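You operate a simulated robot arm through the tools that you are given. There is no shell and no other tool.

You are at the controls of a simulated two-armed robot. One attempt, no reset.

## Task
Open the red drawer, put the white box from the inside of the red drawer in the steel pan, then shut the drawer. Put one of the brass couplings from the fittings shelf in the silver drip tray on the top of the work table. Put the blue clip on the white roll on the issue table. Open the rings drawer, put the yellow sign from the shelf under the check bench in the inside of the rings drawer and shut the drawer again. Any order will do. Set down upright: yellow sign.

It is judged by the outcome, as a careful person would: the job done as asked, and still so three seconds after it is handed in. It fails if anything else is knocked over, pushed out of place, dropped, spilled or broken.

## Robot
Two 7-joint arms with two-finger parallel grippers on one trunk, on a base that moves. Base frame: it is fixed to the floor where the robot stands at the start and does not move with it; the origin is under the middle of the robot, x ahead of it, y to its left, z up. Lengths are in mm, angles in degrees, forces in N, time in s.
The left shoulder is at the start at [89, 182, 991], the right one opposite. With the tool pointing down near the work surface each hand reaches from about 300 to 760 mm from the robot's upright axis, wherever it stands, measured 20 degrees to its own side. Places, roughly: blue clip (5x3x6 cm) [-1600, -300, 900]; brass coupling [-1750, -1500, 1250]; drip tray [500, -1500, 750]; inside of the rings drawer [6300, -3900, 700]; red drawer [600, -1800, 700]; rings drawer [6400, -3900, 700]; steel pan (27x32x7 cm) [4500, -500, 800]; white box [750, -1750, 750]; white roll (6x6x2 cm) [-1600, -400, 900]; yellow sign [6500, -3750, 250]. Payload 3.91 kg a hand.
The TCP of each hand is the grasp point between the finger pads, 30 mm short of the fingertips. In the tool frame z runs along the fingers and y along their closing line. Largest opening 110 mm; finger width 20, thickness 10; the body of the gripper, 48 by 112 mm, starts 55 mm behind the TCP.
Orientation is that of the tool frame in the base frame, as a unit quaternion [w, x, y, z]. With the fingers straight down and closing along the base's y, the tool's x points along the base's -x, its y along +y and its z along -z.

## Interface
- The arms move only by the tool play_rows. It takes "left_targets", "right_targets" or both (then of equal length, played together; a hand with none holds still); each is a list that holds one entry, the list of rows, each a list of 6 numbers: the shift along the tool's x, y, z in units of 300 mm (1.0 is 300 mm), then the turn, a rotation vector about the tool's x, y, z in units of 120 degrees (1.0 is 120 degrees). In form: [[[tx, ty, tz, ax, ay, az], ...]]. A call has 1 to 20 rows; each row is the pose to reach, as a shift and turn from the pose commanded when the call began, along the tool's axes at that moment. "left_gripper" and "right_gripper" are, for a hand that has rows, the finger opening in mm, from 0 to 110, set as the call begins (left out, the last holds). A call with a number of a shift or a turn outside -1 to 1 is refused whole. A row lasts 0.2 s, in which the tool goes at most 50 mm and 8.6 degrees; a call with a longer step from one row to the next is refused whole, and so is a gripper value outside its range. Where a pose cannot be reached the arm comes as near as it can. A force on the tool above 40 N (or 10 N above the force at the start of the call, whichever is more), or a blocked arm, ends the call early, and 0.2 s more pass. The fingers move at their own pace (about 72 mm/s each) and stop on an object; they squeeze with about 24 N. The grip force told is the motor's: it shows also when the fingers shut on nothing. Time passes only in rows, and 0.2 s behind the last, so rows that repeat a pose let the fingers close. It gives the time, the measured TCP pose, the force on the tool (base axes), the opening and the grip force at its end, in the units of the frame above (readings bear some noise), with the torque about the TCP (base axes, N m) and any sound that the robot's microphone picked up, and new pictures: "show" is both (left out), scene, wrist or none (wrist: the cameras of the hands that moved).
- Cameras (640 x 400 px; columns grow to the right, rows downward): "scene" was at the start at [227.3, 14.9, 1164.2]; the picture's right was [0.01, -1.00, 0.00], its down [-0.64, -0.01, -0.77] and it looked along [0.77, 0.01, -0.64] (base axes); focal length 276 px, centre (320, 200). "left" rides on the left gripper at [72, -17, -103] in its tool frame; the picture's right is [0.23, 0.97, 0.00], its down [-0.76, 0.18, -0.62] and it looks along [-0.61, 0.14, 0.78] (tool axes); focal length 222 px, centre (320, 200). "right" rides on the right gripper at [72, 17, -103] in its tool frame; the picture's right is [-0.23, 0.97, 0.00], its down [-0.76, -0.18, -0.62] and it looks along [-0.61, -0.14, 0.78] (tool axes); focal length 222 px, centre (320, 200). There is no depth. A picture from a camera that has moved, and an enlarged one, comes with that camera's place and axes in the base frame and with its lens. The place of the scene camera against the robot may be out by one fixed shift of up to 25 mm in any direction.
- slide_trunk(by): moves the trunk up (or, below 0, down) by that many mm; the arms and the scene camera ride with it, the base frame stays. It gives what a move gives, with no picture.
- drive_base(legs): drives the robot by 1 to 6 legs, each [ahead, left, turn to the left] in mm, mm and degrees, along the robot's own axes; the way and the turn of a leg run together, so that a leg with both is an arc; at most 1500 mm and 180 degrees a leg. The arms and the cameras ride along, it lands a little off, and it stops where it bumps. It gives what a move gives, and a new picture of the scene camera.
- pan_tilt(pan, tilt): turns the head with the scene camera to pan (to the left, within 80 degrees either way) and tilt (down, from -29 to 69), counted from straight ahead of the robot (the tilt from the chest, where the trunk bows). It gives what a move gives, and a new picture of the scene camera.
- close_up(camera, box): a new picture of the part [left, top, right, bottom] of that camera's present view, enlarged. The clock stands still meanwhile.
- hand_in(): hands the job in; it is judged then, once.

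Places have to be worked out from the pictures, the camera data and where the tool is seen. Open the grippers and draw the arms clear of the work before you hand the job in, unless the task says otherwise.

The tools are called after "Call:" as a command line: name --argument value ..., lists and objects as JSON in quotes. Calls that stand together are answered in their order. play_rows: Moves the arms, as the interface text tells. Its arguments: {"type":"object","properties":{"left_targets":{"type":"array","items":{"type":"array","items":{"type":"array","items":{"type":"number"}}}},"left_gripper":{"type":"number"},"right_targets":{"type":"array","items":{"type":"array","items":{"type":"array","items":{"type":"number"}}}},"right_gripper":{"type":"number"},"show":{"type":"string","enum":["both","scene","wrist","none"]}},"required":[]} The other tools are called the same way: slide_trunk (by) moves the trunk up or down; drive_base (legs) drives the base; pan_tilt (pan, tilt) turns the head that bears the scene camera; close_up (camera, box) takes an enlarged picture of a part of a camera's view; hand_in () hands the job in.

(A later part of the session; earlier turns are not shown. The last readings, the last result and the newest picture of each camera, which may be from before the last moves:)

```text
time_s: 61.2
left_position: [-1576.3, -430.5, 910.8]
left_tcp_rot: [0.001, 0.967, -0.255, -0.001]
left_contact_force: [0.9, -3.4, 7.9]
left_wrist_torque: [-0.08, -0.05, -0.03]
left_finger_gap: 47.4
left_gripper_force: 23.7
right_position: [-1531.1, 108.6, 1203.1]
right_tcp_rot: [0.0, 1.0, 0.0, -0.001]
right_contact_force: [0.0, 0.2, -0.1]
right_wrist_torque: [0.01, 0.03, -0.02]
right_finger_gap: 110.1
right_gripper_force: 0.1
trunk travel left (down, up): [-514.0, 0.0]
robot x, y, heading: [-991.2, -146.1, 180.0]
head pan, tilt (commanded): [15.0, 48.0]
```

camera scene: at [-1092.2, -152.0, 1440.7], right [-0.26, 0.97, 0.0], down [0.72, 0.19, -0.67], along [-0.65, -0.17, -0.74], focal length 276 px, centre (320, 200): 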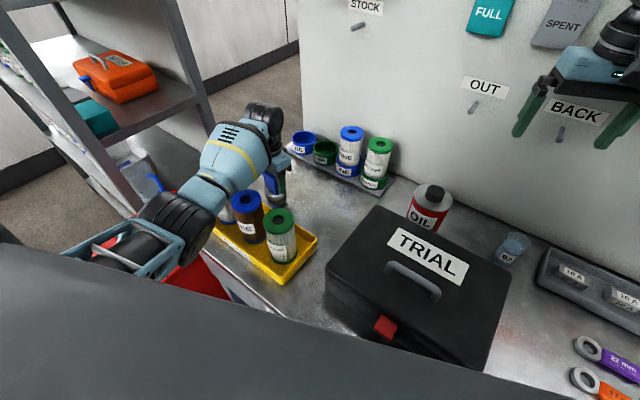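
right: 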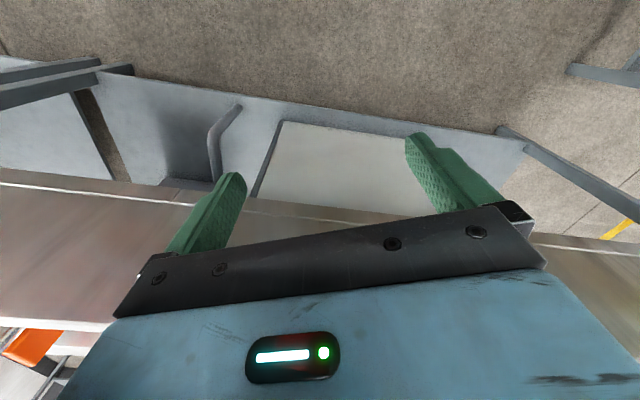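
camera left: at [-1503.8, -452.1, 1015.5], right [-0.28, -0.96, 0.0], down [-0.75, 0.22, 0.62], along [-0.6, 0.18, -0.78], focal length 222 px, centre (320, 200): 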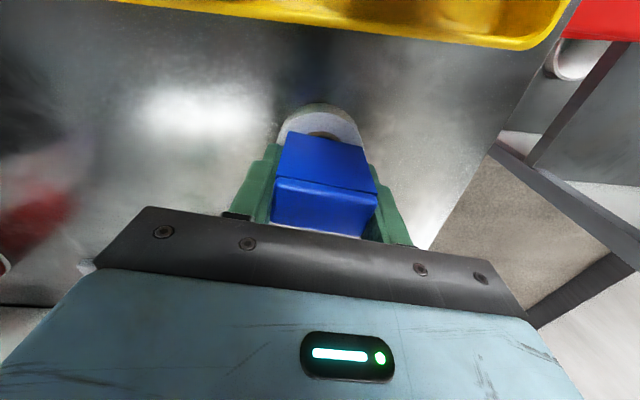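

Contact force of ~8 N up: the clip rests on the roll. I open the fingers a little and let it settle, then rise straight up.

Call:
play_rows --left_targets '[[[0, 0, -0.003, 0, 0, 0], [0, 0, -0.003, 0, 0, 0], [0, 0, -0.003, 0, 0, 0]]]' --left_gripper 90 --show "wrist"

Call:
play_rows --left_targets '[[[0, 0, -0.05, 0, 0, 0], [0, 0, -0.12, 0, 0, 0], [0, 0, -0.24, 0, 0, 0], [0, 0, -0.38, 0, 0, 0], [0, 0, -0.52, 0, 0, 0], [0, 0, -0.66, 0, 0, 0], [0, 0, -0.66, 0, 0, 0]]]'

Call:
close_up --camera "scene" --box '[180, 110, 340, 260]'

```text
time_s: 62.0
left_position: [-1575.4, -429.3, 909.9]
left_tcp_rot: [0.0, 0.967, -0.256, 0.001]
left_contact_force: [-0.1, 0.9, -0.2]
left_wrist_torque: [0.0, -0.01, 0.02]
left_finger_gap: 90.0
left_gripper_force: 0.1
right_position: [-1531.6, 108.7, 1201.4]
right_tcp_rot: [0.001, 1.0, 0.0, -0.001]
right_contact_force: [-0.6, -0.2, 0.3]
right_wrist_torque: [0.01, 0.0, 0.01]
right_finger_gap: 109.9
right_gripper_force: 0.0
trunk travel left (down, up): [-514.0, 0.0]
robot x, y, heading: [-989.6, -144.8, 180.3]
head pan, tilt (commanded): [15.0, 48.0]
camera left: at [-1503.5, -451.2, 1013.4], right [-0.28, -0.96, 0.0], down [-0.75, 0.22, 0.62], along [-0.6, 0.18, -0.78], focal length 222 px, centre (320, 200)
```

left: 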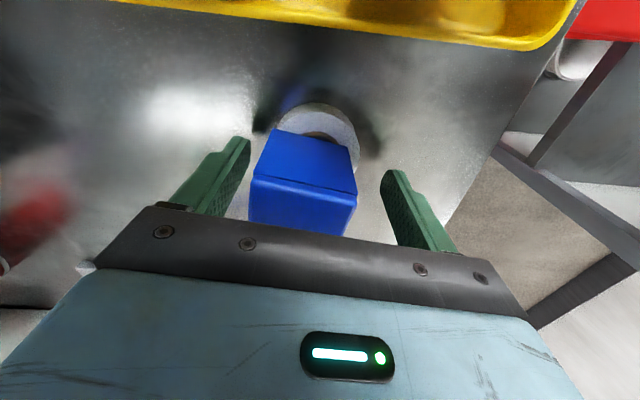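

```text
time_s: 63.6
left_position: [-1577.9, -432.2, 1107.6]
left_tcp_rot: [0.0, 0.967, -0.255, 0.001]
left_contact_force: [-0.1, -0.1, -0.3]
left_wrist_torque: [-0.01, 0.0, 0.0]
left_finger_gap: 90.0
left_gripper_force: 0.0
right_position: [-1532.1, 108.2, 1200.4]
right_tcp_rot: [0.0, 1.0, 0.0, 0.0]
right_contact_force: [-0.4, -0.1, -1.3]
right_wrist_torque: [-0.01, 0.0, 0.0]
right_finger_gap: 110.2
right_gripper_force: 0.1
trunk travel left (down, up): [-514.0, 0.0]
robot x, y, heading: [-990.3, -144.2, 180.0]
head pan, tilt (commanded): [15.0, 48.0]
camera scene: at [-1092.8, -152.0, 1440.5], right [-0.26, 0.97, 0.0], down [0.72, 0.19, -0.67], along [-0.65, -0.17, -0.74], focal length 276 px, centre (320, 200)
camera left: at [-1505.7, -452.3, 1212.0], right [-0.28, -0.96, 0.0], down [-0.75, 0.22, 0.62], along [-0.6, 0.18, -0.78], focal length 222 px, centre (320, 200)
```

scene: 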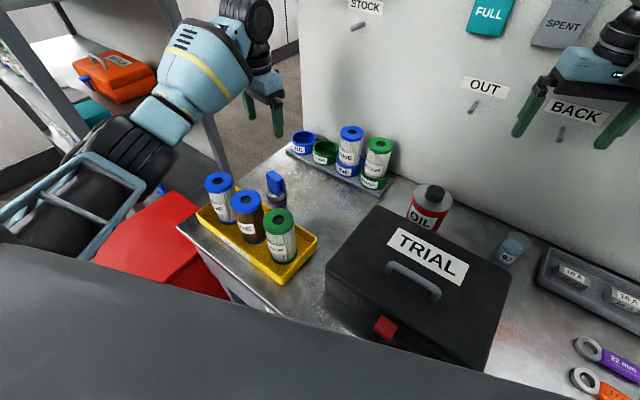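
left: 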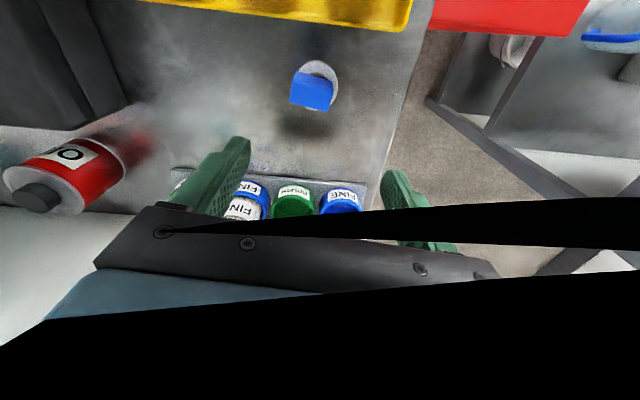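

```text
2.67 times, centred on (260, 185) of scene
camera zoom: at [-1092.8, -152.0, 1440.5], right [-0.26, 0.97, 0.0], down [0.72, 0.19, -0.67], along [-0.65, -0.17, -0.74], focal length 735 px, centre (480, 240)
```

zoom: 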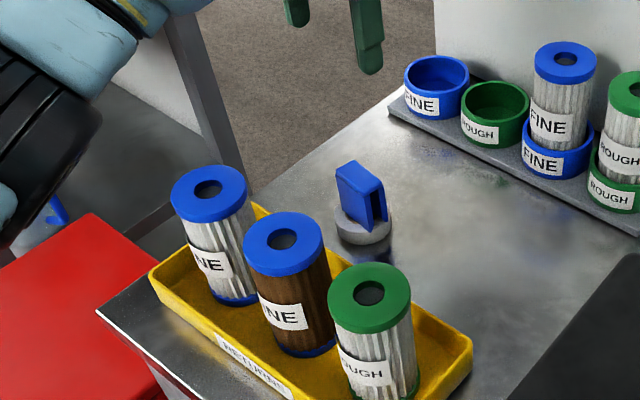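

The clip stands on the roll. I zoom to check how well it is seated.

Call:
close_up --camera "scene" --box '[250, 160, 300, 215]'

Call:
close_up --camera "left" --box '[260, 40, 370, 140]'

```text
7.27 times, centred on (275, 188) of scene
camera zoom: at [-1092.8, -152.0, 1440.5], right [-0.26, 0.97, 0.0], down [0.72, 0.19, -0.67], along [-0.65, -0.17, -0.74], focal length 2004 px, centre (647, 291)
```

zoom: 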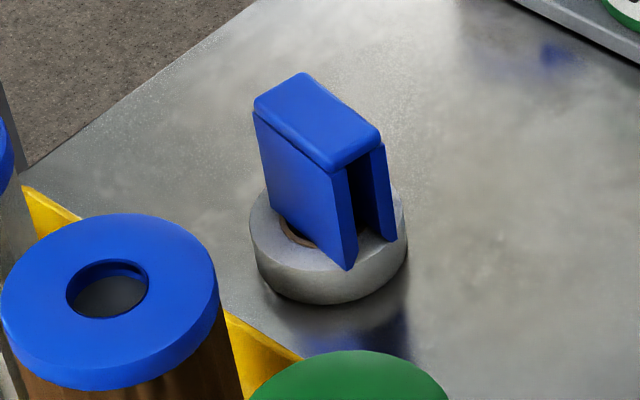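

```text
4.00 times, centred on (315, 90) of left
camera zoom: at [-1505.7, -452.3, 1212.0], right [-0.28, -0.96, 0.0], down [-0.75, 0.22, 0.62], along [-0.6, 0.18, -0.78], focal length 888 px, centre (340, 640)
```

zoom: 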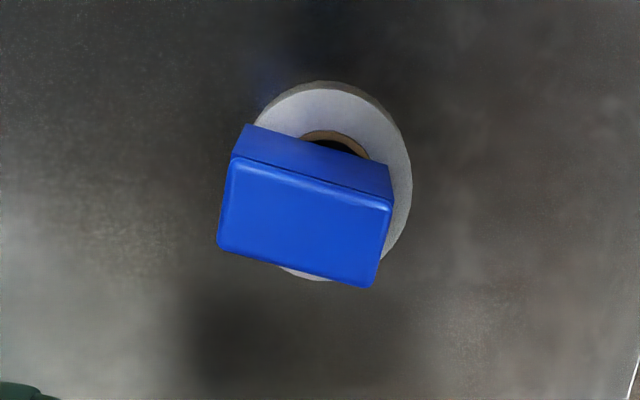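

The clip is upright on the roll, resting on the ring. Next the coupling: I back away, raise the hand and turn left toward the STORE shelf to look.

Call:
drive_base --legs '[[-350, 0, 0], [0, 0, 45]]'

Call:
pan_tilt --pan 0 --tilt 15

```text
time_s: 68.0
left_position: [-861.5, -761.6, 1108.4]
left_tcp_rot: [0.001, 0.992, 0.13, 0.001]
left_contact_force: [-0.6, 0.4, -0.4]
left_wrist_torque: [-0.01, 0.02, -0.02]
left_finger_gap: 90.0
left_gripper_force: 0.0
right_position: [-1207.3, -346.3, 1201.8]
right_tcp_rot: [0.001, 0.925, 0.379, 0.0]
right_contact_force: [0.9, -0.2, 0.6]
right_wrist_torque: [0.04, 0.04, 0.0]
right_finger_gap: 110.2
right_gripper_force: 0.0
trunk travel left (down, up): [-514.0, 0.0]
robot x, y, heading: [-647.2, -147.8, -135.7]
head pan, tilt (commanded): [15.0, 48.0]
camera scene: at [-706.8, -207.1, 1440.7], right [-0.86, 0.51, 0.0], down [0.38, 0.64, -0.67], along [-0.34, -0.58, -0.74], focal length 276 px, centre (320, 200)
```

scene: 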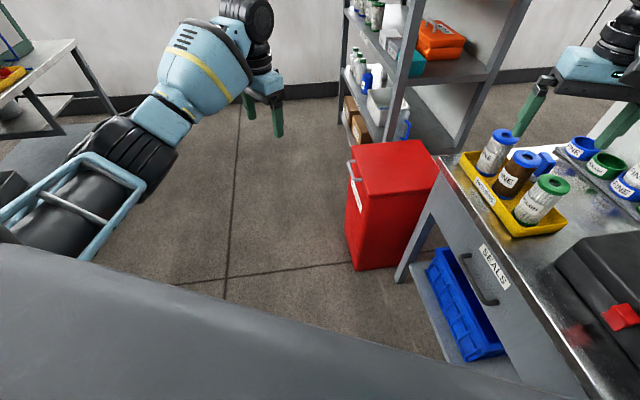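

```text
time_s: 68.9
left_position: [-862.2, -761.5, 1107.9]
left_tcp_rot: [-0.001, 0.992, 0.13, 0.0]
left_contact_force: [-0.7, 0.4, -0.3]
left_wrist_torque: [0.01, 0.02, -0.01]
left_finger_gap: 90.1
left_gripper_force: 0.0
right_position: [-1207.6, -346.3, 1202.4]
right_tcp_rot: [0.0, 0.926, 0.378, -0.001]
right_contact_force: [-0.4, 0.1, -0.1]
right_wrist_torque: [-0.02, -0.01, 0.02]
right_finger_gap: 109.9
right_gripper_force: 0.1
trunk travel left (down, up): [-514.0, 0.0]
robot x, y, heading: [-644.0, -144.7, -135.5]
head pan, tilt (commanded): [0.0, 15.0]
camera scene: at [-733.5, -204.7, 1491.6], right [-0.7, 0.71, 0.0], down [0.18, 0.18, -0.97], along [-0.69, -0.68, -0.26], focal length 276 px, centre (320, 200)
```

scene: 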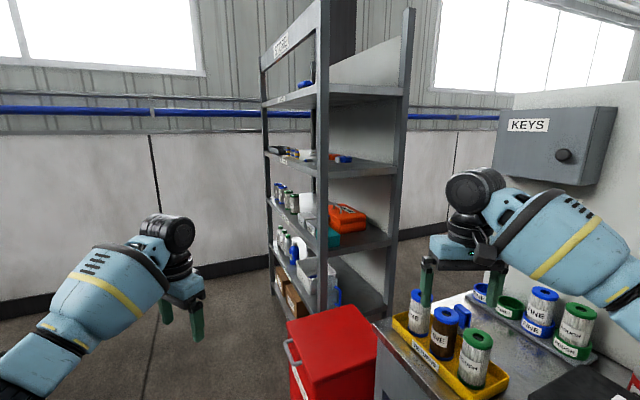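

The shelf's front (with labels) faces left in this view. I zoom on it to see the levels and the brass couplings.

Call:
close_up --camera "scene" --box '[250, 60, 410, 220]'

Call:
close_up --camera "scene" --box '[255, 135, 365, 195]'

```text
2.50 times, centred on (330, 140) of scene
camera zoom: at [-733.5, -204.7, 1491.6], right [-0.7, 0.71, 0.0], down [0.18, 0.18, -0.97], along [-0.69, -0.68, -0.26], focal length 689 px, centre (295, 350)
```

zoom: 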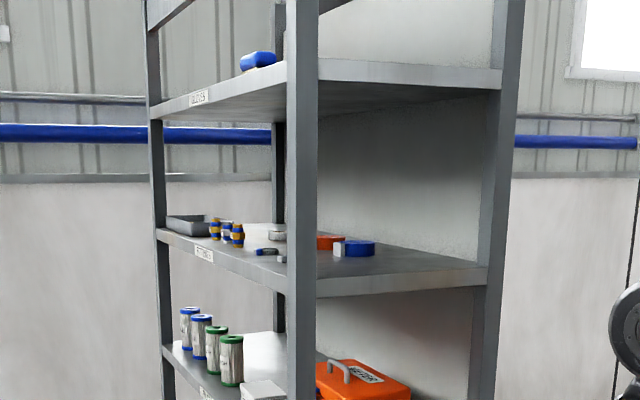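

```text
5.82 times, centred on (310, 165) of scene
camera zoom: at [-733.5, -204.7, 1491.6], right [-0.7, 0.71, 0.0], down [0.18, 0.18, -0.97], along [-0.69, -0.68, -0.26], focal length 1603 px, centre (378, 404)
```

zoom: 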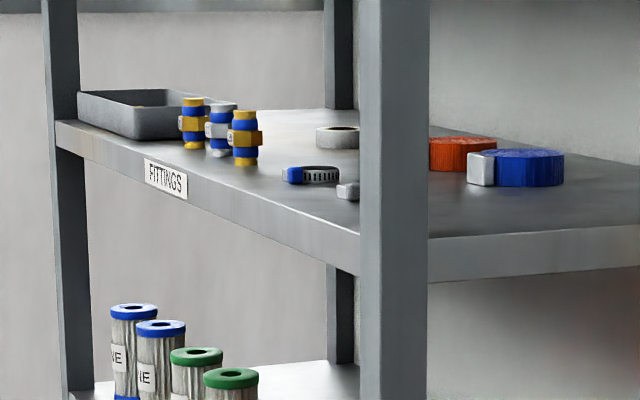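

The FITTINGS shelf (front facing about heading 157° reversed, z≈1300) shows three upright couplings and a grey tray. I drive around clear of the bin to stand in front of the shelf and look straight at it.

Call:
drive_base --legs '[[700, 920, 0], [0, 0, -66.5]]'

Call:
pan_tilt --pan 0 --tilt 10

```text
time_s: 80.2
left_position: [-1144.4, -1370.3, 1107.9]
left_tcp_rot: [0.0, 0.911, -0.413, 0.001]
left_contact_force: [-0.4, -0.8, -0.4]
left_wrist_torque: [-0.02, -0.01, -0.02]
left_finger_gap: 90.0
left_gripper_force: 0.1
right_position: [-925.3, -876.3, 1201.2]
right_tcp_rot: [0.0, 0.986, -0.166, -0.001]
right_contact_force: [0.2, 0.3, -0.3]
right_wrist_torque: [0.0, -0.02, 0.02]
right_finger_gap: 109.8
right_gripper_force: 0.0
trunk travel left (down, up): [-514.0, 0.0]
robot x, y, heading: [-497.8, -1293.7, 160.7]
head pan, tilt (commanded): [0.0, 15.0]
camera scene: at [-609.9, -1245.8, 1491.7], right [0.33, 0.94, 0.0], down [0.24, -0.08, -0.97], along [-0.91, 0.32, -0.26], focal length 276 px, centre (320, 200)
```

scene: 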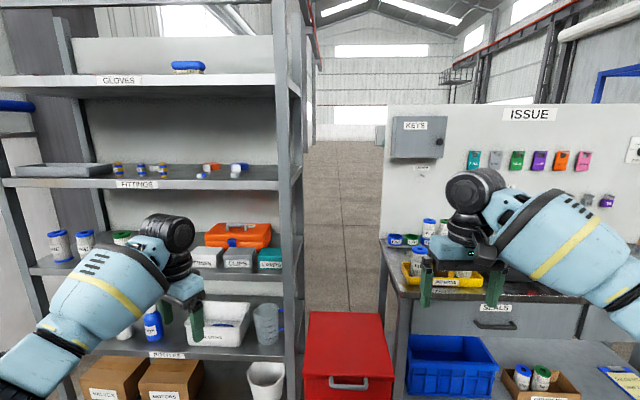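

```text
time_s: 80.8
left_position: [-1145.0, -1371.5, 1107.9]
left_tcp_rot: [0.0, 0.911, -0.413, 0.001]
left_contact_force: [-0.1, -0.7, 0.5]
left_wrist_torque: [-0.04, 0.0, 0.03]
left_finger_gap: 90.0
left_gripper_force: 0.0
right_position: [-923.9, -876.7, 1201.9]
right_tcp_rot: [0.0, 0.986, -0.166, -0.001]
right_contact_force: [0.2, -0.1, 0.2]
right_wrist_torque: [0.03, -0.01, 0.02]
right_finger_gap: 110.3
right_gripper_force: 0.2
trunk travel left (down, up): [-514.0, 0.0]
robot x, y, heading: [-495.8, -1292.5, 161.1]
head pan, tilt (commanded): [0.0, 10.0]
camera scene: at [-609.5, -1245.9, 1499.8], right [0.33, 0.94, 0.0], down [0.16, -0.06, -0.98], along [-0.93, 0.32, -0.17], focal length 276 px, centre (320, 200)
```

scene: 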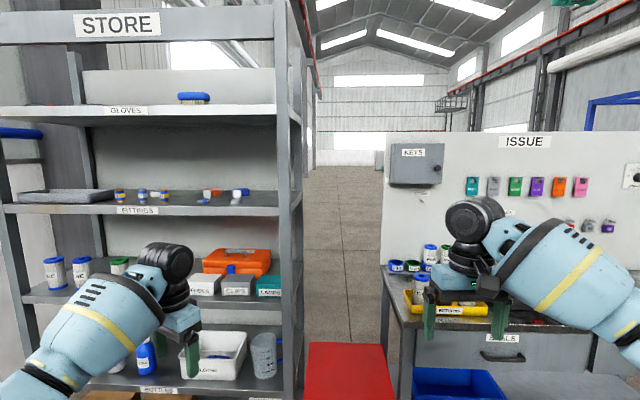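

I zoom in on the fittings shelf to tell which couplings are brass and how they sit.

Call:
close_up --camera "scene" --box '[90, 170, 250, 225]'

Call:
close_up --camera "scene" --box '[0, 80, 300, 268]'

```text
4.00 times, centred on (170, 198) of scene
camera zoom: at [-609.5, -1245.9, 1499.8], right [0.33, 0.94, 0.0], down [0.16, -0.06, -0.98], along [-0.93, 0.32, -0.17], focal length 1102 px, centre (920, 210)
```

zoom: 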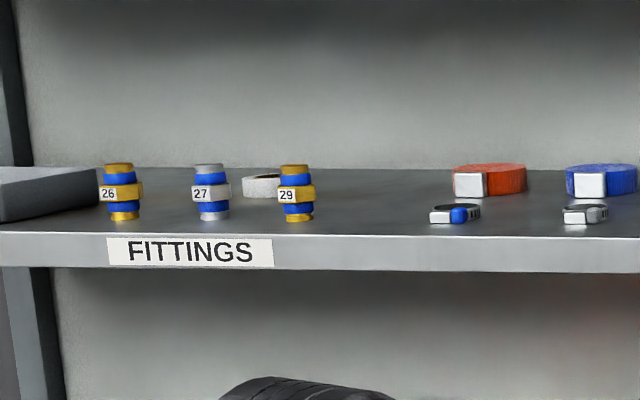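

```text
2.13 times, centred on (150, 174) of scene
camera zoom: at [-609.5, -1245.9, 1499.8], right [0.33, 0.94, 0.0], down [0.16, -0.06, -0.98], along [-0.93, 0.32, -0.17], focal length 586 px, centre (682, 255)
```

zoom: 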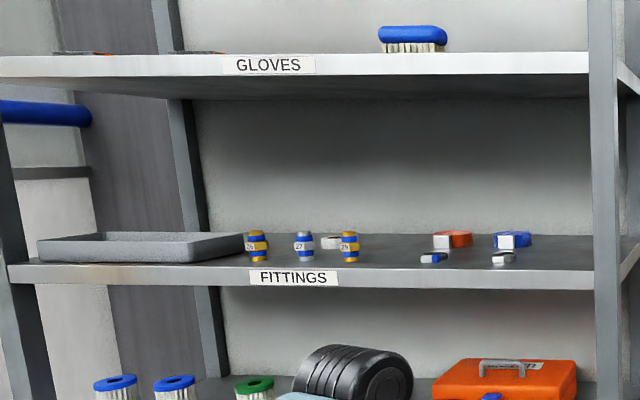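

Numbers 26 and 29 are brass (27 is steel); 29 is the easiest to reach, at roughly (−1830,−1503), shelf surface ≈1297. I pitch the left hand to 45° forward-down, raise it, and pull the right hand back before approaching.

Call:
play_rows --left_targets '[[[0.043, -0.025, -0.1, -0.012, -0.0458, -0.0291], [0.087, -0.05, -0.2, -0.0241, -0.0916, -0.0582], [0.13, -0.075, -0.3, -0.0361, -0.1374, -0.0873], [0.173, -0.1, -0.4, -0.0482, -0.1832, -0.1164], [0.217, -0.125, -0.5, -0.0602, -0.229, -0.1456], [0.26, -0.15, -0.6, -0.0723, -0.2749, -0.1747], [0.304, -0.175, -0.7, -0.0843, -0.3207, -0.2038], [0.347, -0.2, -0.8, -0.0964, -0.3665, -0.2329], [0.347, -0.2, -0.8, -0.0964, -0.3665, -0.2329]]]' --right_targets '[[[0.06, 0, 0, 0, 0, 0], [0.12, 0, 0, 0, 0, 0], [0.18, 0, 0, 0, 0, 0], [0.24, 0, 0, 0, 0, 0], [0.3, 0, 0, 0, 0, 0], [0.36, 0, 0, 0, 0, 0], [0.42, 0, 0, 0, 0, 0], [0.5, 0, 0, 0, 0, 0], [0.5, 0, 0, 0, 0, 0]]]' --left_gripper 80

```text
time_s: 82.8
left_position: [-1030.5, -1407.9, 1348.7]
left_tcp_rot: [-0.063, 0.911, -0.153, -0.378]
left_contact_force: [-0.5, 0.3, -0.2]
left_wrist_torque: [-0.01, 0.01, 0.01]
left_finger_gap: 79.9
left_gripper_force: 0.2
right_position: [-785.5, -925.7, 1199.7]
right_tcp_rot: [0.001, 0.986, -0.167, 0.0]
right_contact_force: [-0.1, 0.1, -0.5]
right_wrist_torque: [-0.03, -0.02, -0.01]
right_finger_gap: 109.9
right_gripper_force: 0.1
trunk travel left (down, up): [-514.0, 0.0]
robot x, y, heading: [-497.6, -1292.2, 160.8]
head pan, tilt (commanded): [0.0, 10.0]
camera scene: at [-610.6, -1245.8, 1499.6], right [0.33, 0.94, 0.0], down [0.16, -0.06, -0.98], along [-0.93, 0.32, -0.17], focal length 276 px, centre (320, 200)
camera right: at [-722.5, -966.7, 1302.7], right [-0.53, -0.85, 0.0], down [-0.66, 0.42, 0.62], along [-0.53, 0.33, -0.78], focal length 222 px, centre (320, 200)
camera left: at [-907.4, -1433.9, 1371.3], right [-0.17, -0.97, -0.16], down [-0.15, -0.13, 0.98], along [-0.97, 0.19, -0.12], focal length 222 px, centre (320, 200)
```

scene: 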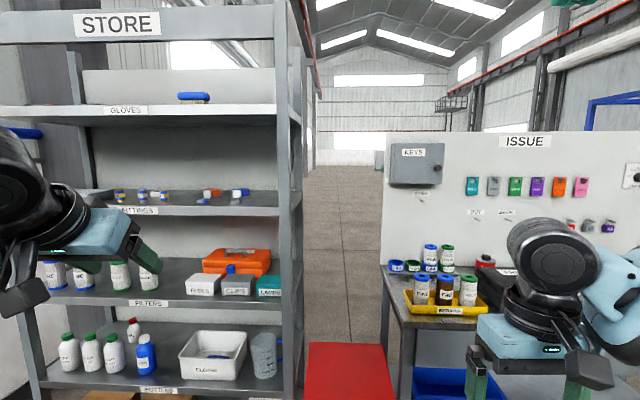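
right: 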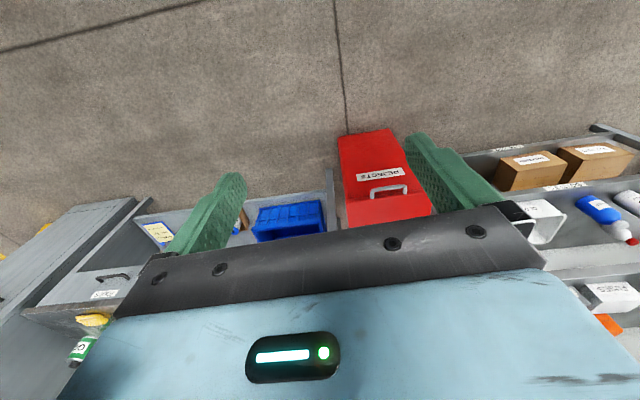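
left: 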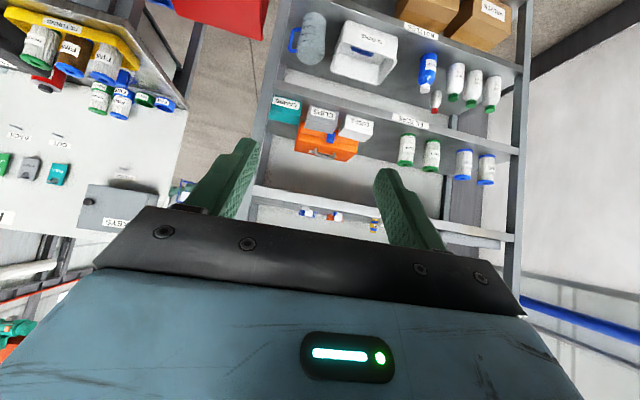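

The left hand is pitched correctly (z axis forward-down, closing along the shelf). I drive part-way toward the shelf and look again.

Call:
drive_base --legs '[[260, 400, 0]]'

Call:
close_up --camera "left" --box '[0, 0, 640, 400]'

Call:
close_up --camera "scene" --box '[100, 150, 420, 350]'

```text
time_s: 86.9
left_position: [-1410.5, -1695.5, 1349.7]
left_tcp_rot: [-0.065, 0.91, -0.158, -0.377]
left_contact_force: [0.0, 0.4, -0.4]
left_wrist_torque: [-0.01, 0.02, -0.03]
left_finger_gap: 80.1
left_gripper_force: 0.0
right_position: [-1163.4, -1215.7, 1199.9]
right_tcp_rot: [0.0, 0.985, -0.171, -0.002]
right_contact_force: [-0.4, 0.0, -0.4]
right_wrist_torque: [0.01, 0.0, -0.02]
right_finger_gap: 110.0
right_gripper_force: 0.1
trunk travel left (down, up): [-514.0, 0.0]
robot x, y, heading: [-878.0, -1590.1, 160.1]
head pan, tilt (commanded): [0.0, 10.0]
camera scene: at [-990.1, -1537.1, 1499.8], right [0.34, 0.94, 0.0], down [0.16, -0.06, -0.98], along [-0.93, 0.33, -0.17], focal length 276 px, centre (320, 200)
```

scene: 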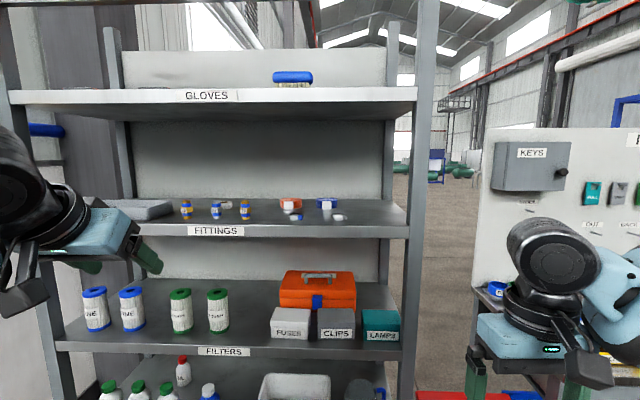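

```text
1.00 times, centred on (320, 200) of left (not enlarged: the box is as wide or as high as the picture)
camera zoom: at [-1288.8, -1722.2, 1371.7], right [-0.18, -0.97, -0.16], down [-0.15, -0.13, 0.98], along [-0.97, 0.2, -0.12], focal length 222 px, centre (320, 200)
```

zoom: 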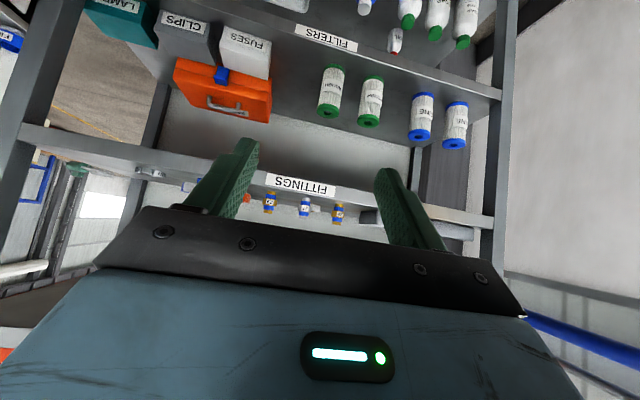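

```text
2.00 times, centred on (260, 250) of scene
camera zoom: at [-990.1, -1537.1, 1499.8], right [0.34, 0.94, 0.0], down [0.16, -0.06, -0.98], along [-0.93, 0.33, -0.17], focal length 551 px, centre (440, 100)
```

zoom: 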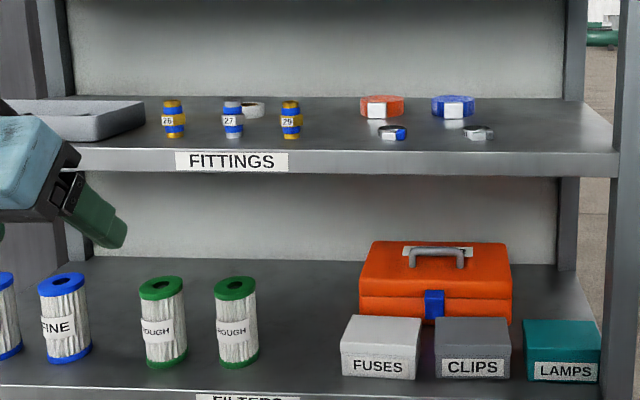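

Triangulating wrist and scene views puts coupling 29 at about (−1789,−1499), mid-height z≈1327. I drive 215 mm closer.

Call:
drive_base --legs '[[215, 0, 0]]'

Call:
close_up --camera "left" --box '[180, 100, 420, 250]'

```text
time_s: 88.6
left_position: [-1617.0, -1622.3, 1349.6]
left_tcp_rot: [-0.066, 0.91, -0.159, -0.377]
left_contact_force: [1.0, 0.4, -0.4]
left_wrist_torque: [-0.01, 0.01, 0.0]
left_finger_gap: 79.6
left_gripper_force: 0.1
right_position: [-1368.2, -1140.4, 1200.8]
right_tcp_rot: [0.0, 0.985, -0.172, -0.001]
right_contact_force: [0.6, 0.1, -0.6]
right_wrist_torque: [-0.02, -0.01, -0.03]
right_finger_gap: 109.8
right_gripper_force: 0.1
trunk travel left (down, up): [-514.0, 0.0]
robot x, y, heading: [-1081.5, -1513.6, 160.3]
head pan, tilt (commanded): [0.0, 10.0]
camera scene: at [-1194.8, -1463.9, 1499.9], right [0.34, 0.94, 0.0], down [0.16, -0.06, -0.98], along [-0.93, 0.33, -0.17], focal length 276 px, centre (320, 200)
```

scene: 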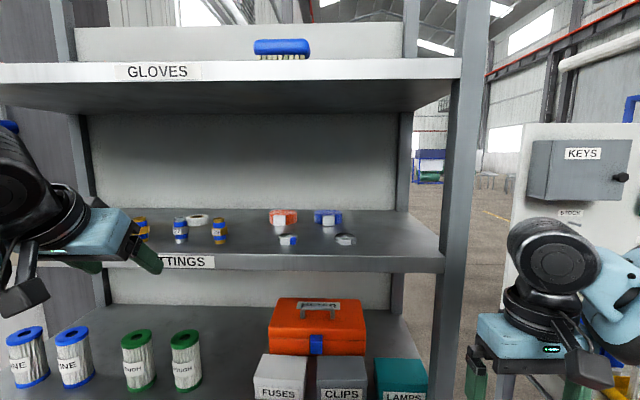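

```text
2.67 times, centred on (300, 175) of left
camera zoom: at [-1493.4, -1648.9, 1372.0], right [-0.18, -0.97, -0.16], down [-0.15, -0.13, 0.98], along [-0.97, 0.2, -0.12], focal length 592 px, centre (373, 267)
```

zoom: 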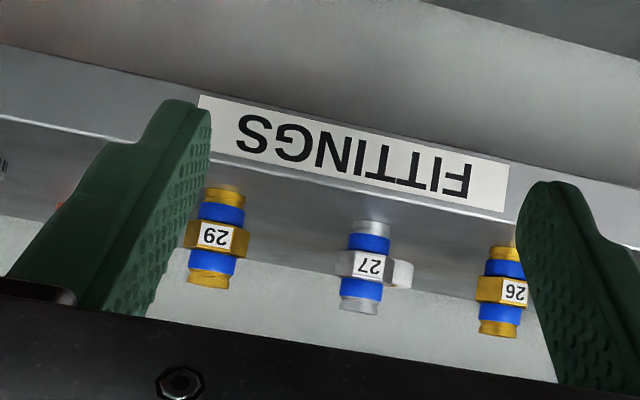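

Two wrist views agree: coupling 29's hex is at (−1786,−1500,1332), shelf top ≈1304. I slide the hand sideways and partly inward to a pre-grasp, with the opening narrowed to 66 mm.

Call:
play_rows --left_targets '[[[-0.052, -0.038, 0.052, 0, 0, 0], [-0.104, -0.077, 0.104, 0, 0, 0], [-0.156, -0.115, 0.156, 0, 0, 0], [-0.208, -0.154, 0.208, 0, 0, 0], [-0.26, -0.192, 0.26, 0, 0, 0], [-0.26, -0.192, 0.26, 0, 0, 0]]]' --left_gripper 66

Call:
close_up --camera "left" --box '[200, 60, 440, 210]'

```text
time_s: 90.0
left_position: [-1701.8, -1531.5, 1351.9]
left_tcp_rot: [-0.066, 0.91, -0.159, -0.377]
left_contact_force: [0.6, -0.8, -0.5]
left_wrist_torque: [-0.01, 0.03, 0.01]
left_finger_gap: 66.1
left_gripper_force: 0.2
right_position: [-1367.1, -1143.2, 1201.1]
right_tcp_rot: [0.0, 0.985, -0.171, 0.0]
right_contact_force: [0.0, -0.5, 0.2]
right_wrist_torque: [0.02, 0.0, 0.0]
right_finger_gap: 109.6
right_gripper_force: 0.0
trunk travel left (down, up): [-514.0, 0.0]
robot x, y, heading: [-1086.9, -1516.5, 160.1]
head pan, tilt (commanded): [0.0, 10.0]
camera scene: at [-1194.9, -1464.3, 1499.9], right [0.34, 0.94, 0.0], down [0.16, -0.06, -0.98], along [-0.93, 0.33, -0.17], focal length 276 px, centre (320, 200)
camera left: at [-1578.1, -1558.4, 1374.0], right [-0.18, -0.97, -0.16], down [-0.15, -0.13, 0.98], along [-0.97, 0.2, -0.12], focal length 222 px, centre (320, 200)
```

scene: 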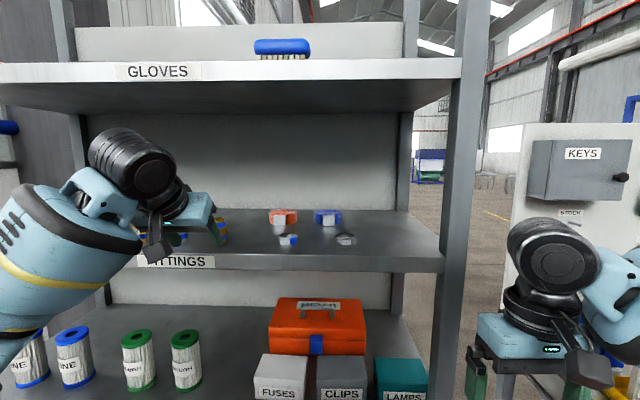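
left: 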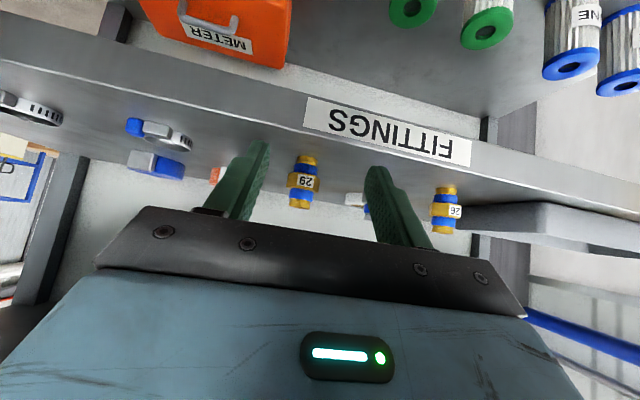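

```text
2.67 times, centred on (320, 135) of left
camera zoom: at [-1578.1, -1558.4, 1374.0], right [-0.18, -0.97, -0.16], down [-0.15, -0.13, 0.98], along [-0.97, 0.2, -0.12], focal length 592 px, centre (320, 373)
```

zoom: 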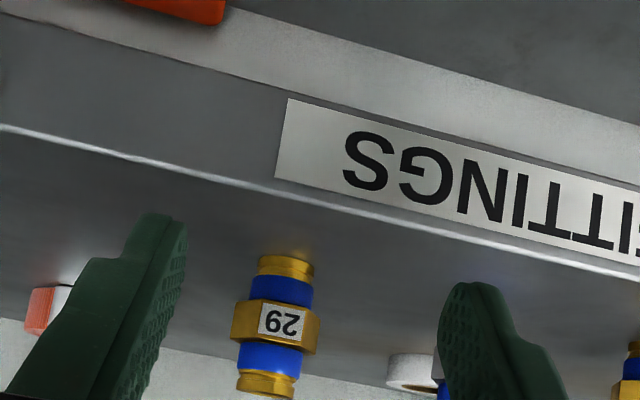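

Coupling 29 is ~5 mm off to the −y tool side; I correct and move in to the grasp pose at z≈1340.

Call:
play_rows --left_targets '[[[-0.046, -0.018, 0.06, 0, 0, 0], [-0.092, -0.018, 0.12, 0, 0, 0], [-0.138, -0.018, 0.18, 0, 0, 0], [-0.184, -0.018, 0.24, 0, 0, 0], [-0.184, -0.018, 0.24, 0, 0, 0]]]'

Call:
close_up --camera "left" --box '[220, 80, 420, 240]'

```text
time_s: 91.2
left_position: [-1785.1, -1494.6, 1337.6]
left_tcp_rot: [-0.065, 0.91, -0.159, -0.378]
left_contact_force: [0.3, -0.6, 0.9]
left_wrist_torque: [0.0, 0.02, 0.04]
left_finger_gap: 66.3
left_gripper_force: 0.0
right_position: [-1366.8, -1143.0, 1200.4]
right_tcp_rot: [0.0, 0.985, -0.171, -0.001]
right_contact_force: [0.2, -0.7, 0.9]
right_wrist_torque: [0.0, -0.04, 0.04]
right_finger_gap: 110.1
right_gripper_force: 0.1
trunk travel left (down, up): [-514.0, 0.0]
robot x, y, heading: [-1080.2, -1513.1, 160.3]
head pan, tilt (commanded): [0.0, 10.0]
camera scene: at [-1194.9, -1464.2, 1499.9], right [0.34, 0.94, 0.0], down [0.16, -0.06, -0.98], along [-0.93, 0.33, -0.17], focal length 276 px, centre (320, 200)
camera left: at [-1662.1, -1522.0, 1360.5], right [-0.18, -0.97, -0.16], down [-0.15, -0.13, 0.98], along [-0.97, 0.2, -0.12], focal length 222 px, centre (320, 200)
```

scene: 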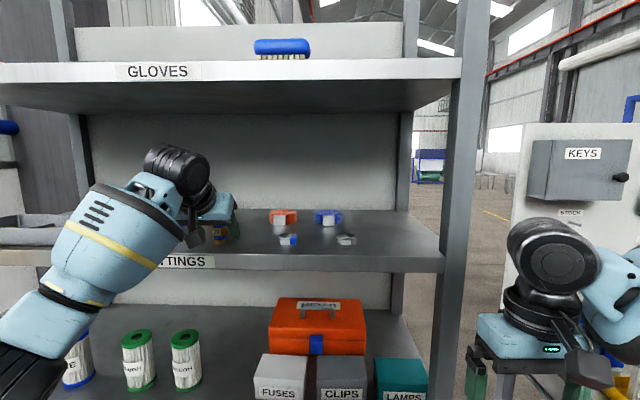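
left: 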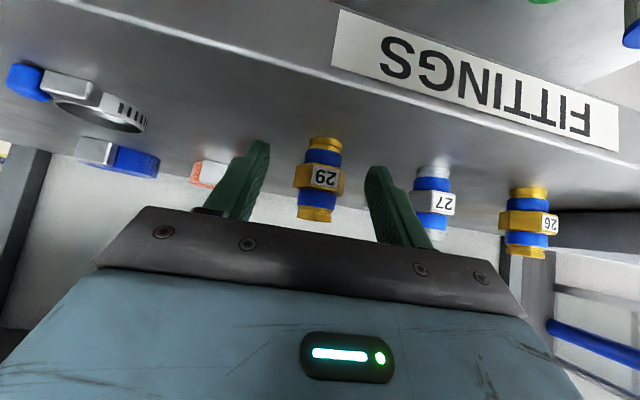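

```text
2.50 times, centred on (320, 160) of left
camera zoom: at [-1662.1, -1522.0, 1360.5], right [-0.18, -0.97, -0.16], down [-0.15, -0.13, 0.98], along [-0.97, 0.2, -0.12], focal length 555 px, centre (320, 300)
```

zoom: 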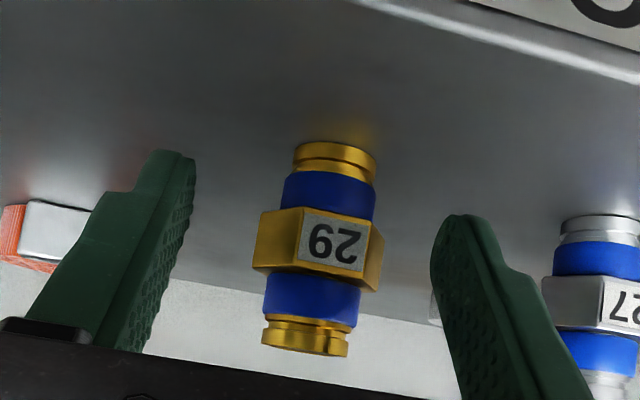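

The coupling's hex is right at the grasp point. I close the gripper.

Call:
play_rows --left_targets '[[[0, 0, 0, 0, 0, 0], [0, 0, 0, 0, 0, 0], [0, 0, 0, 0, 0, 0], [0, 0, 0, 0, 0, 0]]]' --left_gripper 15 --show "wrist"

```text
time_s: 92.2
left_position: [-1786.8, -1494.4, 1338.0]
left_tcp_rot: [-0.066, 0.91, -0.16, -0.378]
left_contact_force: [-0.3, 0.3, 0.8]
left_wrist_torque: [0.05, 0.01, 0.03]
left_finger_gap: 35.3
left_gripper_force: 23.6
right_position: [-1367.2, -1142.1, 1201.5]
right_tcp_rot: [0.0, 0.985, -0.171, -0.001]
right_contact_force: [-0.1, -0.1, 1.0]
right_wrist_torque: [0.01, 0.0, 0.01]
right_finger_gap: 109.7
right_gripper_force: 0.1
trunk travel left (down, up): [-514.0, 0.0]
robot x, y, heading: [-1083.4, -1510.0, 160.3]
head pan, tilt (commanded): [0.0, 10.0]
camera left: at [-1662.2, -1521.6, 1360.3], right [-0.18, -0.97, -0.16], down [-0.15, -0.13, 0.98], along [-0.97, 0.2, -0.12], focal length 222 px, centre (320, 200)
```

left: 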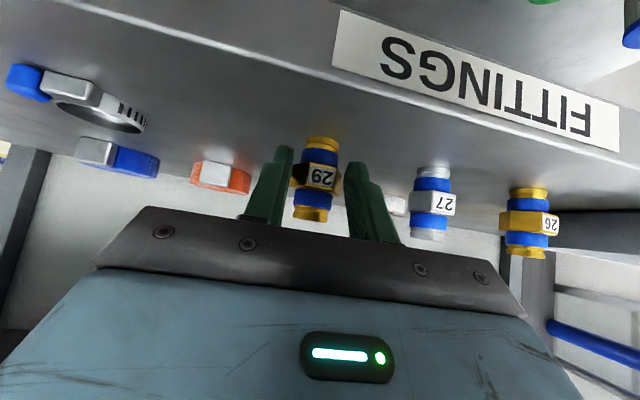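

Gripped at 35 mm with full force. I lift 30 mm and draw it straight out of the shelf.

Call:
play_rows --left_targets '[[[-0.024, 0, -0.024, 0, 0, 0], [-0.047, 0, -0.047, 0, 0, 0], [-0.071, 0, -0.071, 0, 0, 0], [0.0, 0, -0.142, 0, 0, 0], [0.08, 0, -0.222, 0, 0, 0], [0.16, 0, -0.302, 0, 0, 0], [0.24, 0, -0.382, 0, 0, 0], [0.32, 0, -0.462, 0, 0, 0], [0.4, 0, -0.542, 0, 0, 0], [0.4, 0, -0.542, 0, 0, 0]]]'

```text
time_s: 94.4
left_position: [-1596.5, -1560.7, 1366.3]
left_tcp_rot: [-0.065, 0.911, -0.159, -0.376]
left_contact_force: [-0.7, 0.1, -0.5]
left_wrist_torque: [0.0, -0.03, 0.0]
left_finger_gap: 35.2
left_gripper_force: 24.2
right_position: [-1367.8, -1140.9, 1199.2]
right_tcp_rot: [0.0, 0.985, -0.171, 0.0]
right_contact_force: [0.0, 0.0, 0.1]
right_wrist_torque: [-0.02, 0.0, -0.01]
right_finger_gap: 110.0
right_gripper_force: 0.0
trunk travel left (down, up): [-514.0, 0.0]
robot x, y, heading: [-1082.2, -1512.4, 160.2]
head pan, tilt (commanded): [0.0, 10.0]
camera scene: at [-1196.0, -1463.2, 1499.7], right [0.34, 0.94, 0.0], down [0.16, -0.06, -0.98], along [-0.93, 0.33, -0.17], focal length 276 px, centre (320, 200)
camera left: at [-1473.2, -1589.5, 1389.3], right [-0.18, -0.97, -0.16], down [-0.15, -0.13, 0.98], along [-0.97, 0.2, -0.12], focal length 222 px, centre (320, 200)
```

scene: 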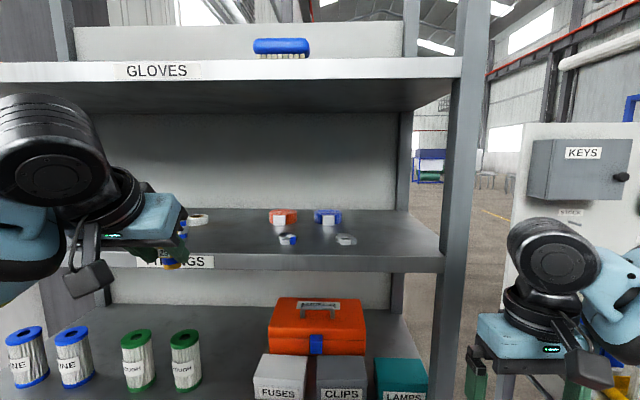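
left: 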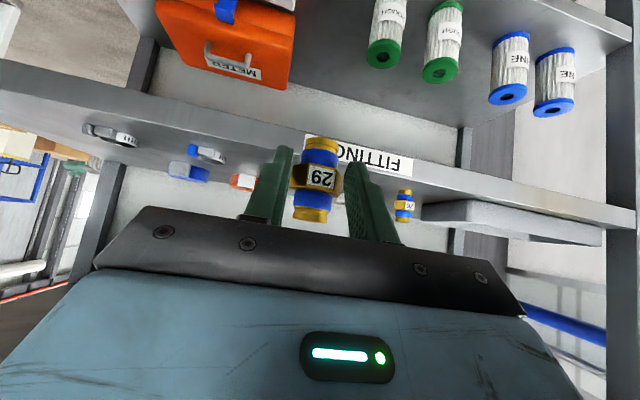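

The coupling is held securely. I back off 300 mm and turn around toward the work table, then look.

Call:
drive_base --legs '[[-300, 0, 0], [0, 0, -175]]'

Call:
pan_tilt --pan 0 --tilt 25

```text
time_s: 103.6
left_position: [-287.8, -1531.7, 1368.2]
left_tcp_rot: [0.379, 0.131, 0.915, -0.053]
left_contact_force: [0.3, -0.7, 0.4]
left_wrist_torque: [-0.03, -0.01, -0.02]
left_finger_gap: 31.2
left_gripper_force: 24.4
right_position: [-490.6, -1966.7, 1200.2]
right_tcp_rot: [0.001, 0.141, 0.99, 0.0]
right_contact_force: [-0.2, -0.8, -0.5]
right_wrist_torque: [0.0, -0.02, 0.0]
right_finger_gap: 109.9
right_gripper_force: 0.0
trunk travel left (down, up): [-514.0, 0.0]
robot x, y, heading: [-797.8, -1617.8, -16.3]
head pan, tilt (commanded): [0.0, 10.0]
camera scene: at [-716.2, -1628.6, 1499.8], right [-0.28, -0.96, 0.0], down [-0.17, 0.05, -0.98], along [0.95, -0.28, -0.17], focal length 276 px, centre (320, 200)
```

scene: 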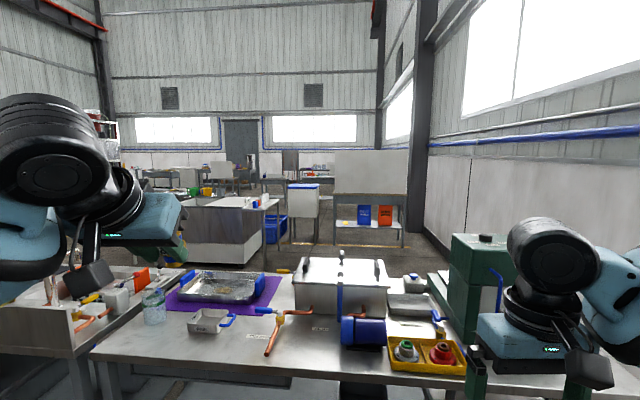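

```text
time_s: 104.4
left_position: [-286.3, -1531.1, 1367.3]
left_tcp_rot: [0.379, 0.131, 0.914, -0.053]
left_contact_force: [1.0, 0.5, -0.6]
left_wrist_torque: [0.04, 0.03, 0.0]
left_finger_gap: 31.1
left_gripper_force: 24.3
right_position: [-489.5, -1965.8, 1200.0]
right_tcp_rot: [0.0, 0.14, 0.99, 0.0]
right_contact_force: [0.3, 0.0, 0.2]
right_wrist_torque: [0.02, -0.06, -0.02]
right_finger_gap: 109.9
right_gripper_force: 0.0
trunk travel left (down, up): [-514.0, 0.0]
robot x, y, heading: [-796.8, -1611.1, -16.1]
head pan, tilt (commanded): [0.0, 25.0]
camera scene: at [-717.1, -1628.3, 1475.5], right [-0.28, -0.96, 0.0], down [-0.41, 0.12, -0.91], along [0.87, -0.25, -0.42], focal length 276 px, centre (320, 200)
```

scene: 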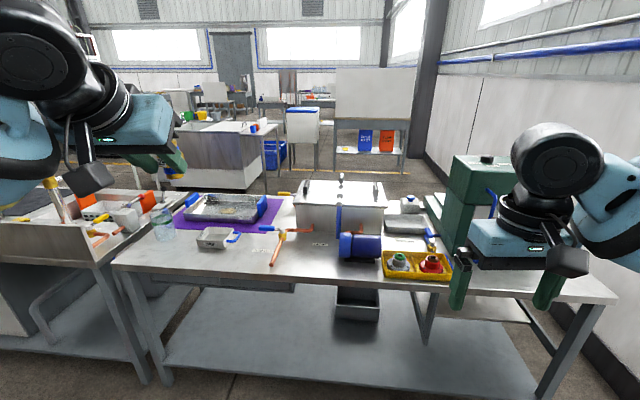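

I zoom in on the work table to identify the drip tray and the red drawer.

Call:
close_up --camera "scene" --box '[110, 170, 350, 320]'

Call:
close_up --camera "scene" --box '[290, 160, 530, 310]'

```text
2.67 times, centred on (230, 245) of scene
camera zoom: at [-717.1, -1628.3, 1475.5], right [-0.28, -0.96, 0.0], down [-0.41, 0.12, -0.91], along [0.87, -0.25, -0.42], focal length 735 px, centre (560, 80)
```

zoom: 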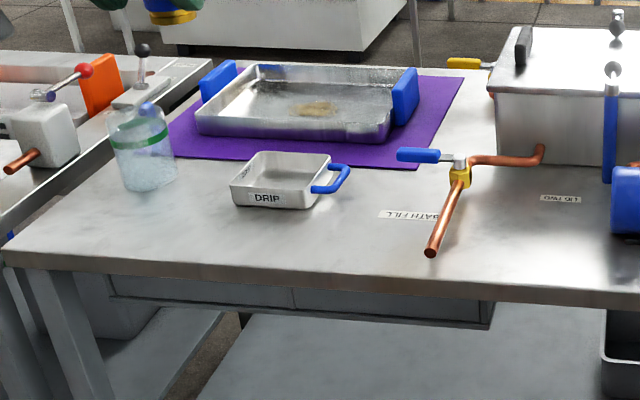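

```text
2.67 times, centred on (410, 235) of scene
camera zoom: at [-717.1, -1628.3, 1475.5], right [-0.28, -0.96, 0.0], down [-0.41, 0.12, -0.91], along [0.87, -0.25, -0.42], focal length 735 px, centre (80, 107)
```

zoom: 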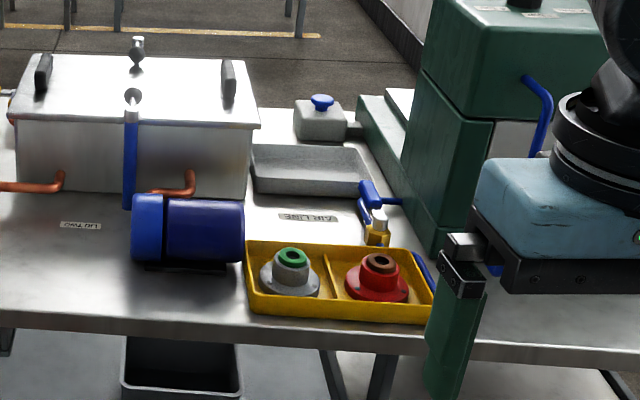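

The small silver tray labelled DRIP is at about (411,−1462). I drive up so it lies ~600 mm ahead and 200 mm left of me.

Call:
drive_base --legs '[[500, 280, 0]]'

Call:
pan_tilt --pan 15 --tilt 48

```text
time_s: 107.7
left_position: [268.8, -1387.2, 1368.3]
left_tcp_rot: [0.379, 0.126, 0.915, -0.052]
left_contact_force: [-0.2, -0.1, 0.0]
left_wrist_torque: [0.02, 0.03, -0.03]
left_finger_gap: 31.0
left_gripper_force: 24.0
right_position: [71.0, -1825.1, 1199.9]
right_tcp_rot: [0.0, 0.136, 0.991, 0.0]
right_contact_force: [-0.4, 0.5, -0.3]
right_wrist_torque: [-0.02, -0.02, -0.03]
right_finger_gap: 109.8
right_gripper_force: 0.1
trunk travel left (down, up): [-514.0, 0.0]
robot x, y, heading: [-239.5, -1479.4, -15.7]
head pan, tilt (commanded): [0.0, 25.0]
camera scene: at [-161.2, -1489.0, 1475.5], right [-0.27, -0.96, 0.0], down [-0.41, 0.11, -0.91], along [0.87, -0.24, -0.42], focal length 276 px, centre (320, 200)
```

scene: 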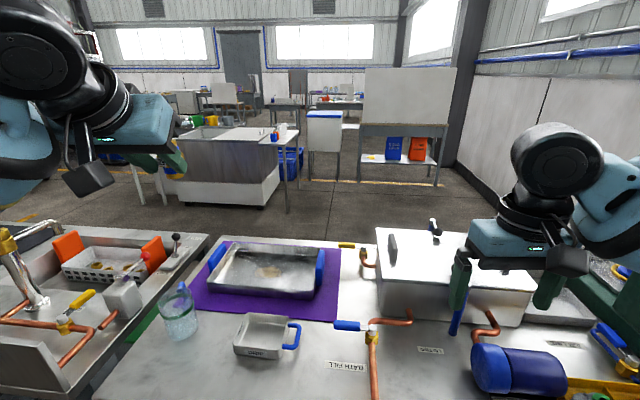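

```text
time_s: 108.5
left_position: [267.2, -1387.0, 1367.0]
left_tcp_rot: [0.378, 0.127, 0.915, -0.052]
left_contact_force: [0.2, 0.5, -1.0]
left_wrist_torque: [0.01, 0.05, -0.02]
left_finger_gap: 31.1
left_gripper_force: 24.2
right_position: [70.2, -1825.1, 1200.0]
right_tcp_rot: [0.0, 0.136, 0.991, 0.0]
right_contact_force: [0.6, -0.8, -0.5]
right_wrist_torque: [-0.01, 0.0, 0.0]
right_finger_gap: 110.2
right_gripper_force: 0.0
trunk travel left (down, up): [-514.0, 0.0]
robot x, y, heading: [-239.5, -1474.3, -15.6]
head pan, tilt (commanded): [15.0, 48.0]
camera scene: at [-171.1, -1465.2, 1440.7], right [-0.01, -1.0, 0.0], down [-0.74, 0.01, -0.67], along [0.67, -0.01, -0.74], focal length 276 px, centre (320, 200)
```

scene: 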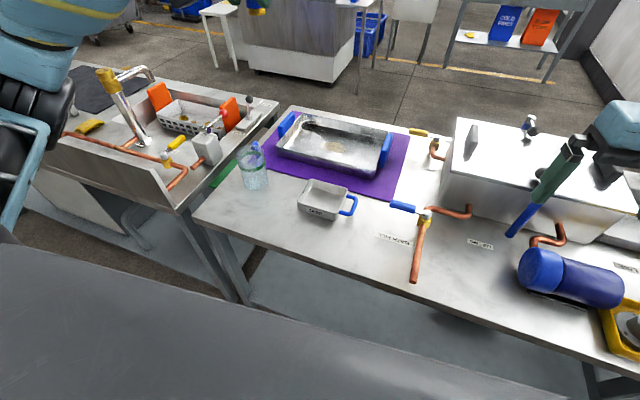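

I look through the left wrist camera to locate the tray precisely.

Call:
close_up --camera "left" --box '[0, 0, 640, 400]'

Call:
close_up --camera "scene" --box '[220, 120, 420, 260]'

```text
1.00 times, centred on (320, 200) of left (not enlarged: the box is as wide or as high as the picture)
camera zoom: at [143.5, -1370.7, 1389.8], right [0.11, 0.98, -0.16], down [0.14, 0.14, 0.98], along [0.98, -0.13, -0.12], focal length 222 px, centre (320, 200)
```

zoom: 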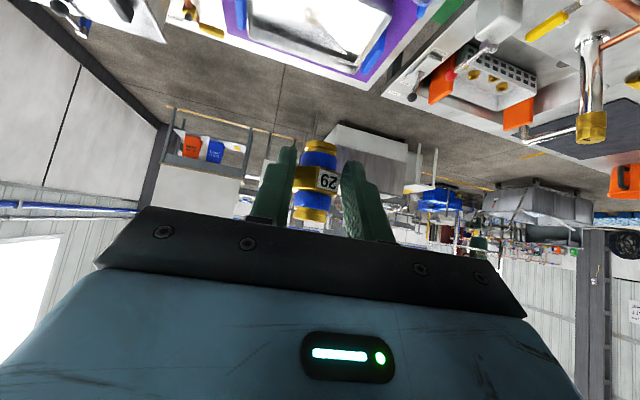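

```text
2.86 times, centred on (320, 190) of scene
camera zoom: at [-171.1, -1465.2, 1440.7], right [-0.01, -1.0, 0.0], down [-0.74, 0.01, -0.67], along [0.67, -0.01, -0.74], focal length 787 px, centre (320, 229)
```

zoom: 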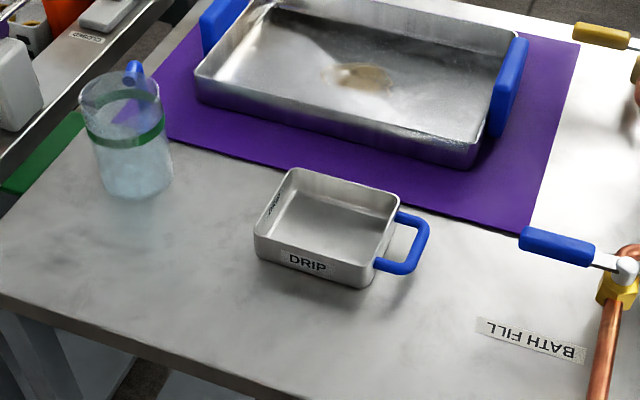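

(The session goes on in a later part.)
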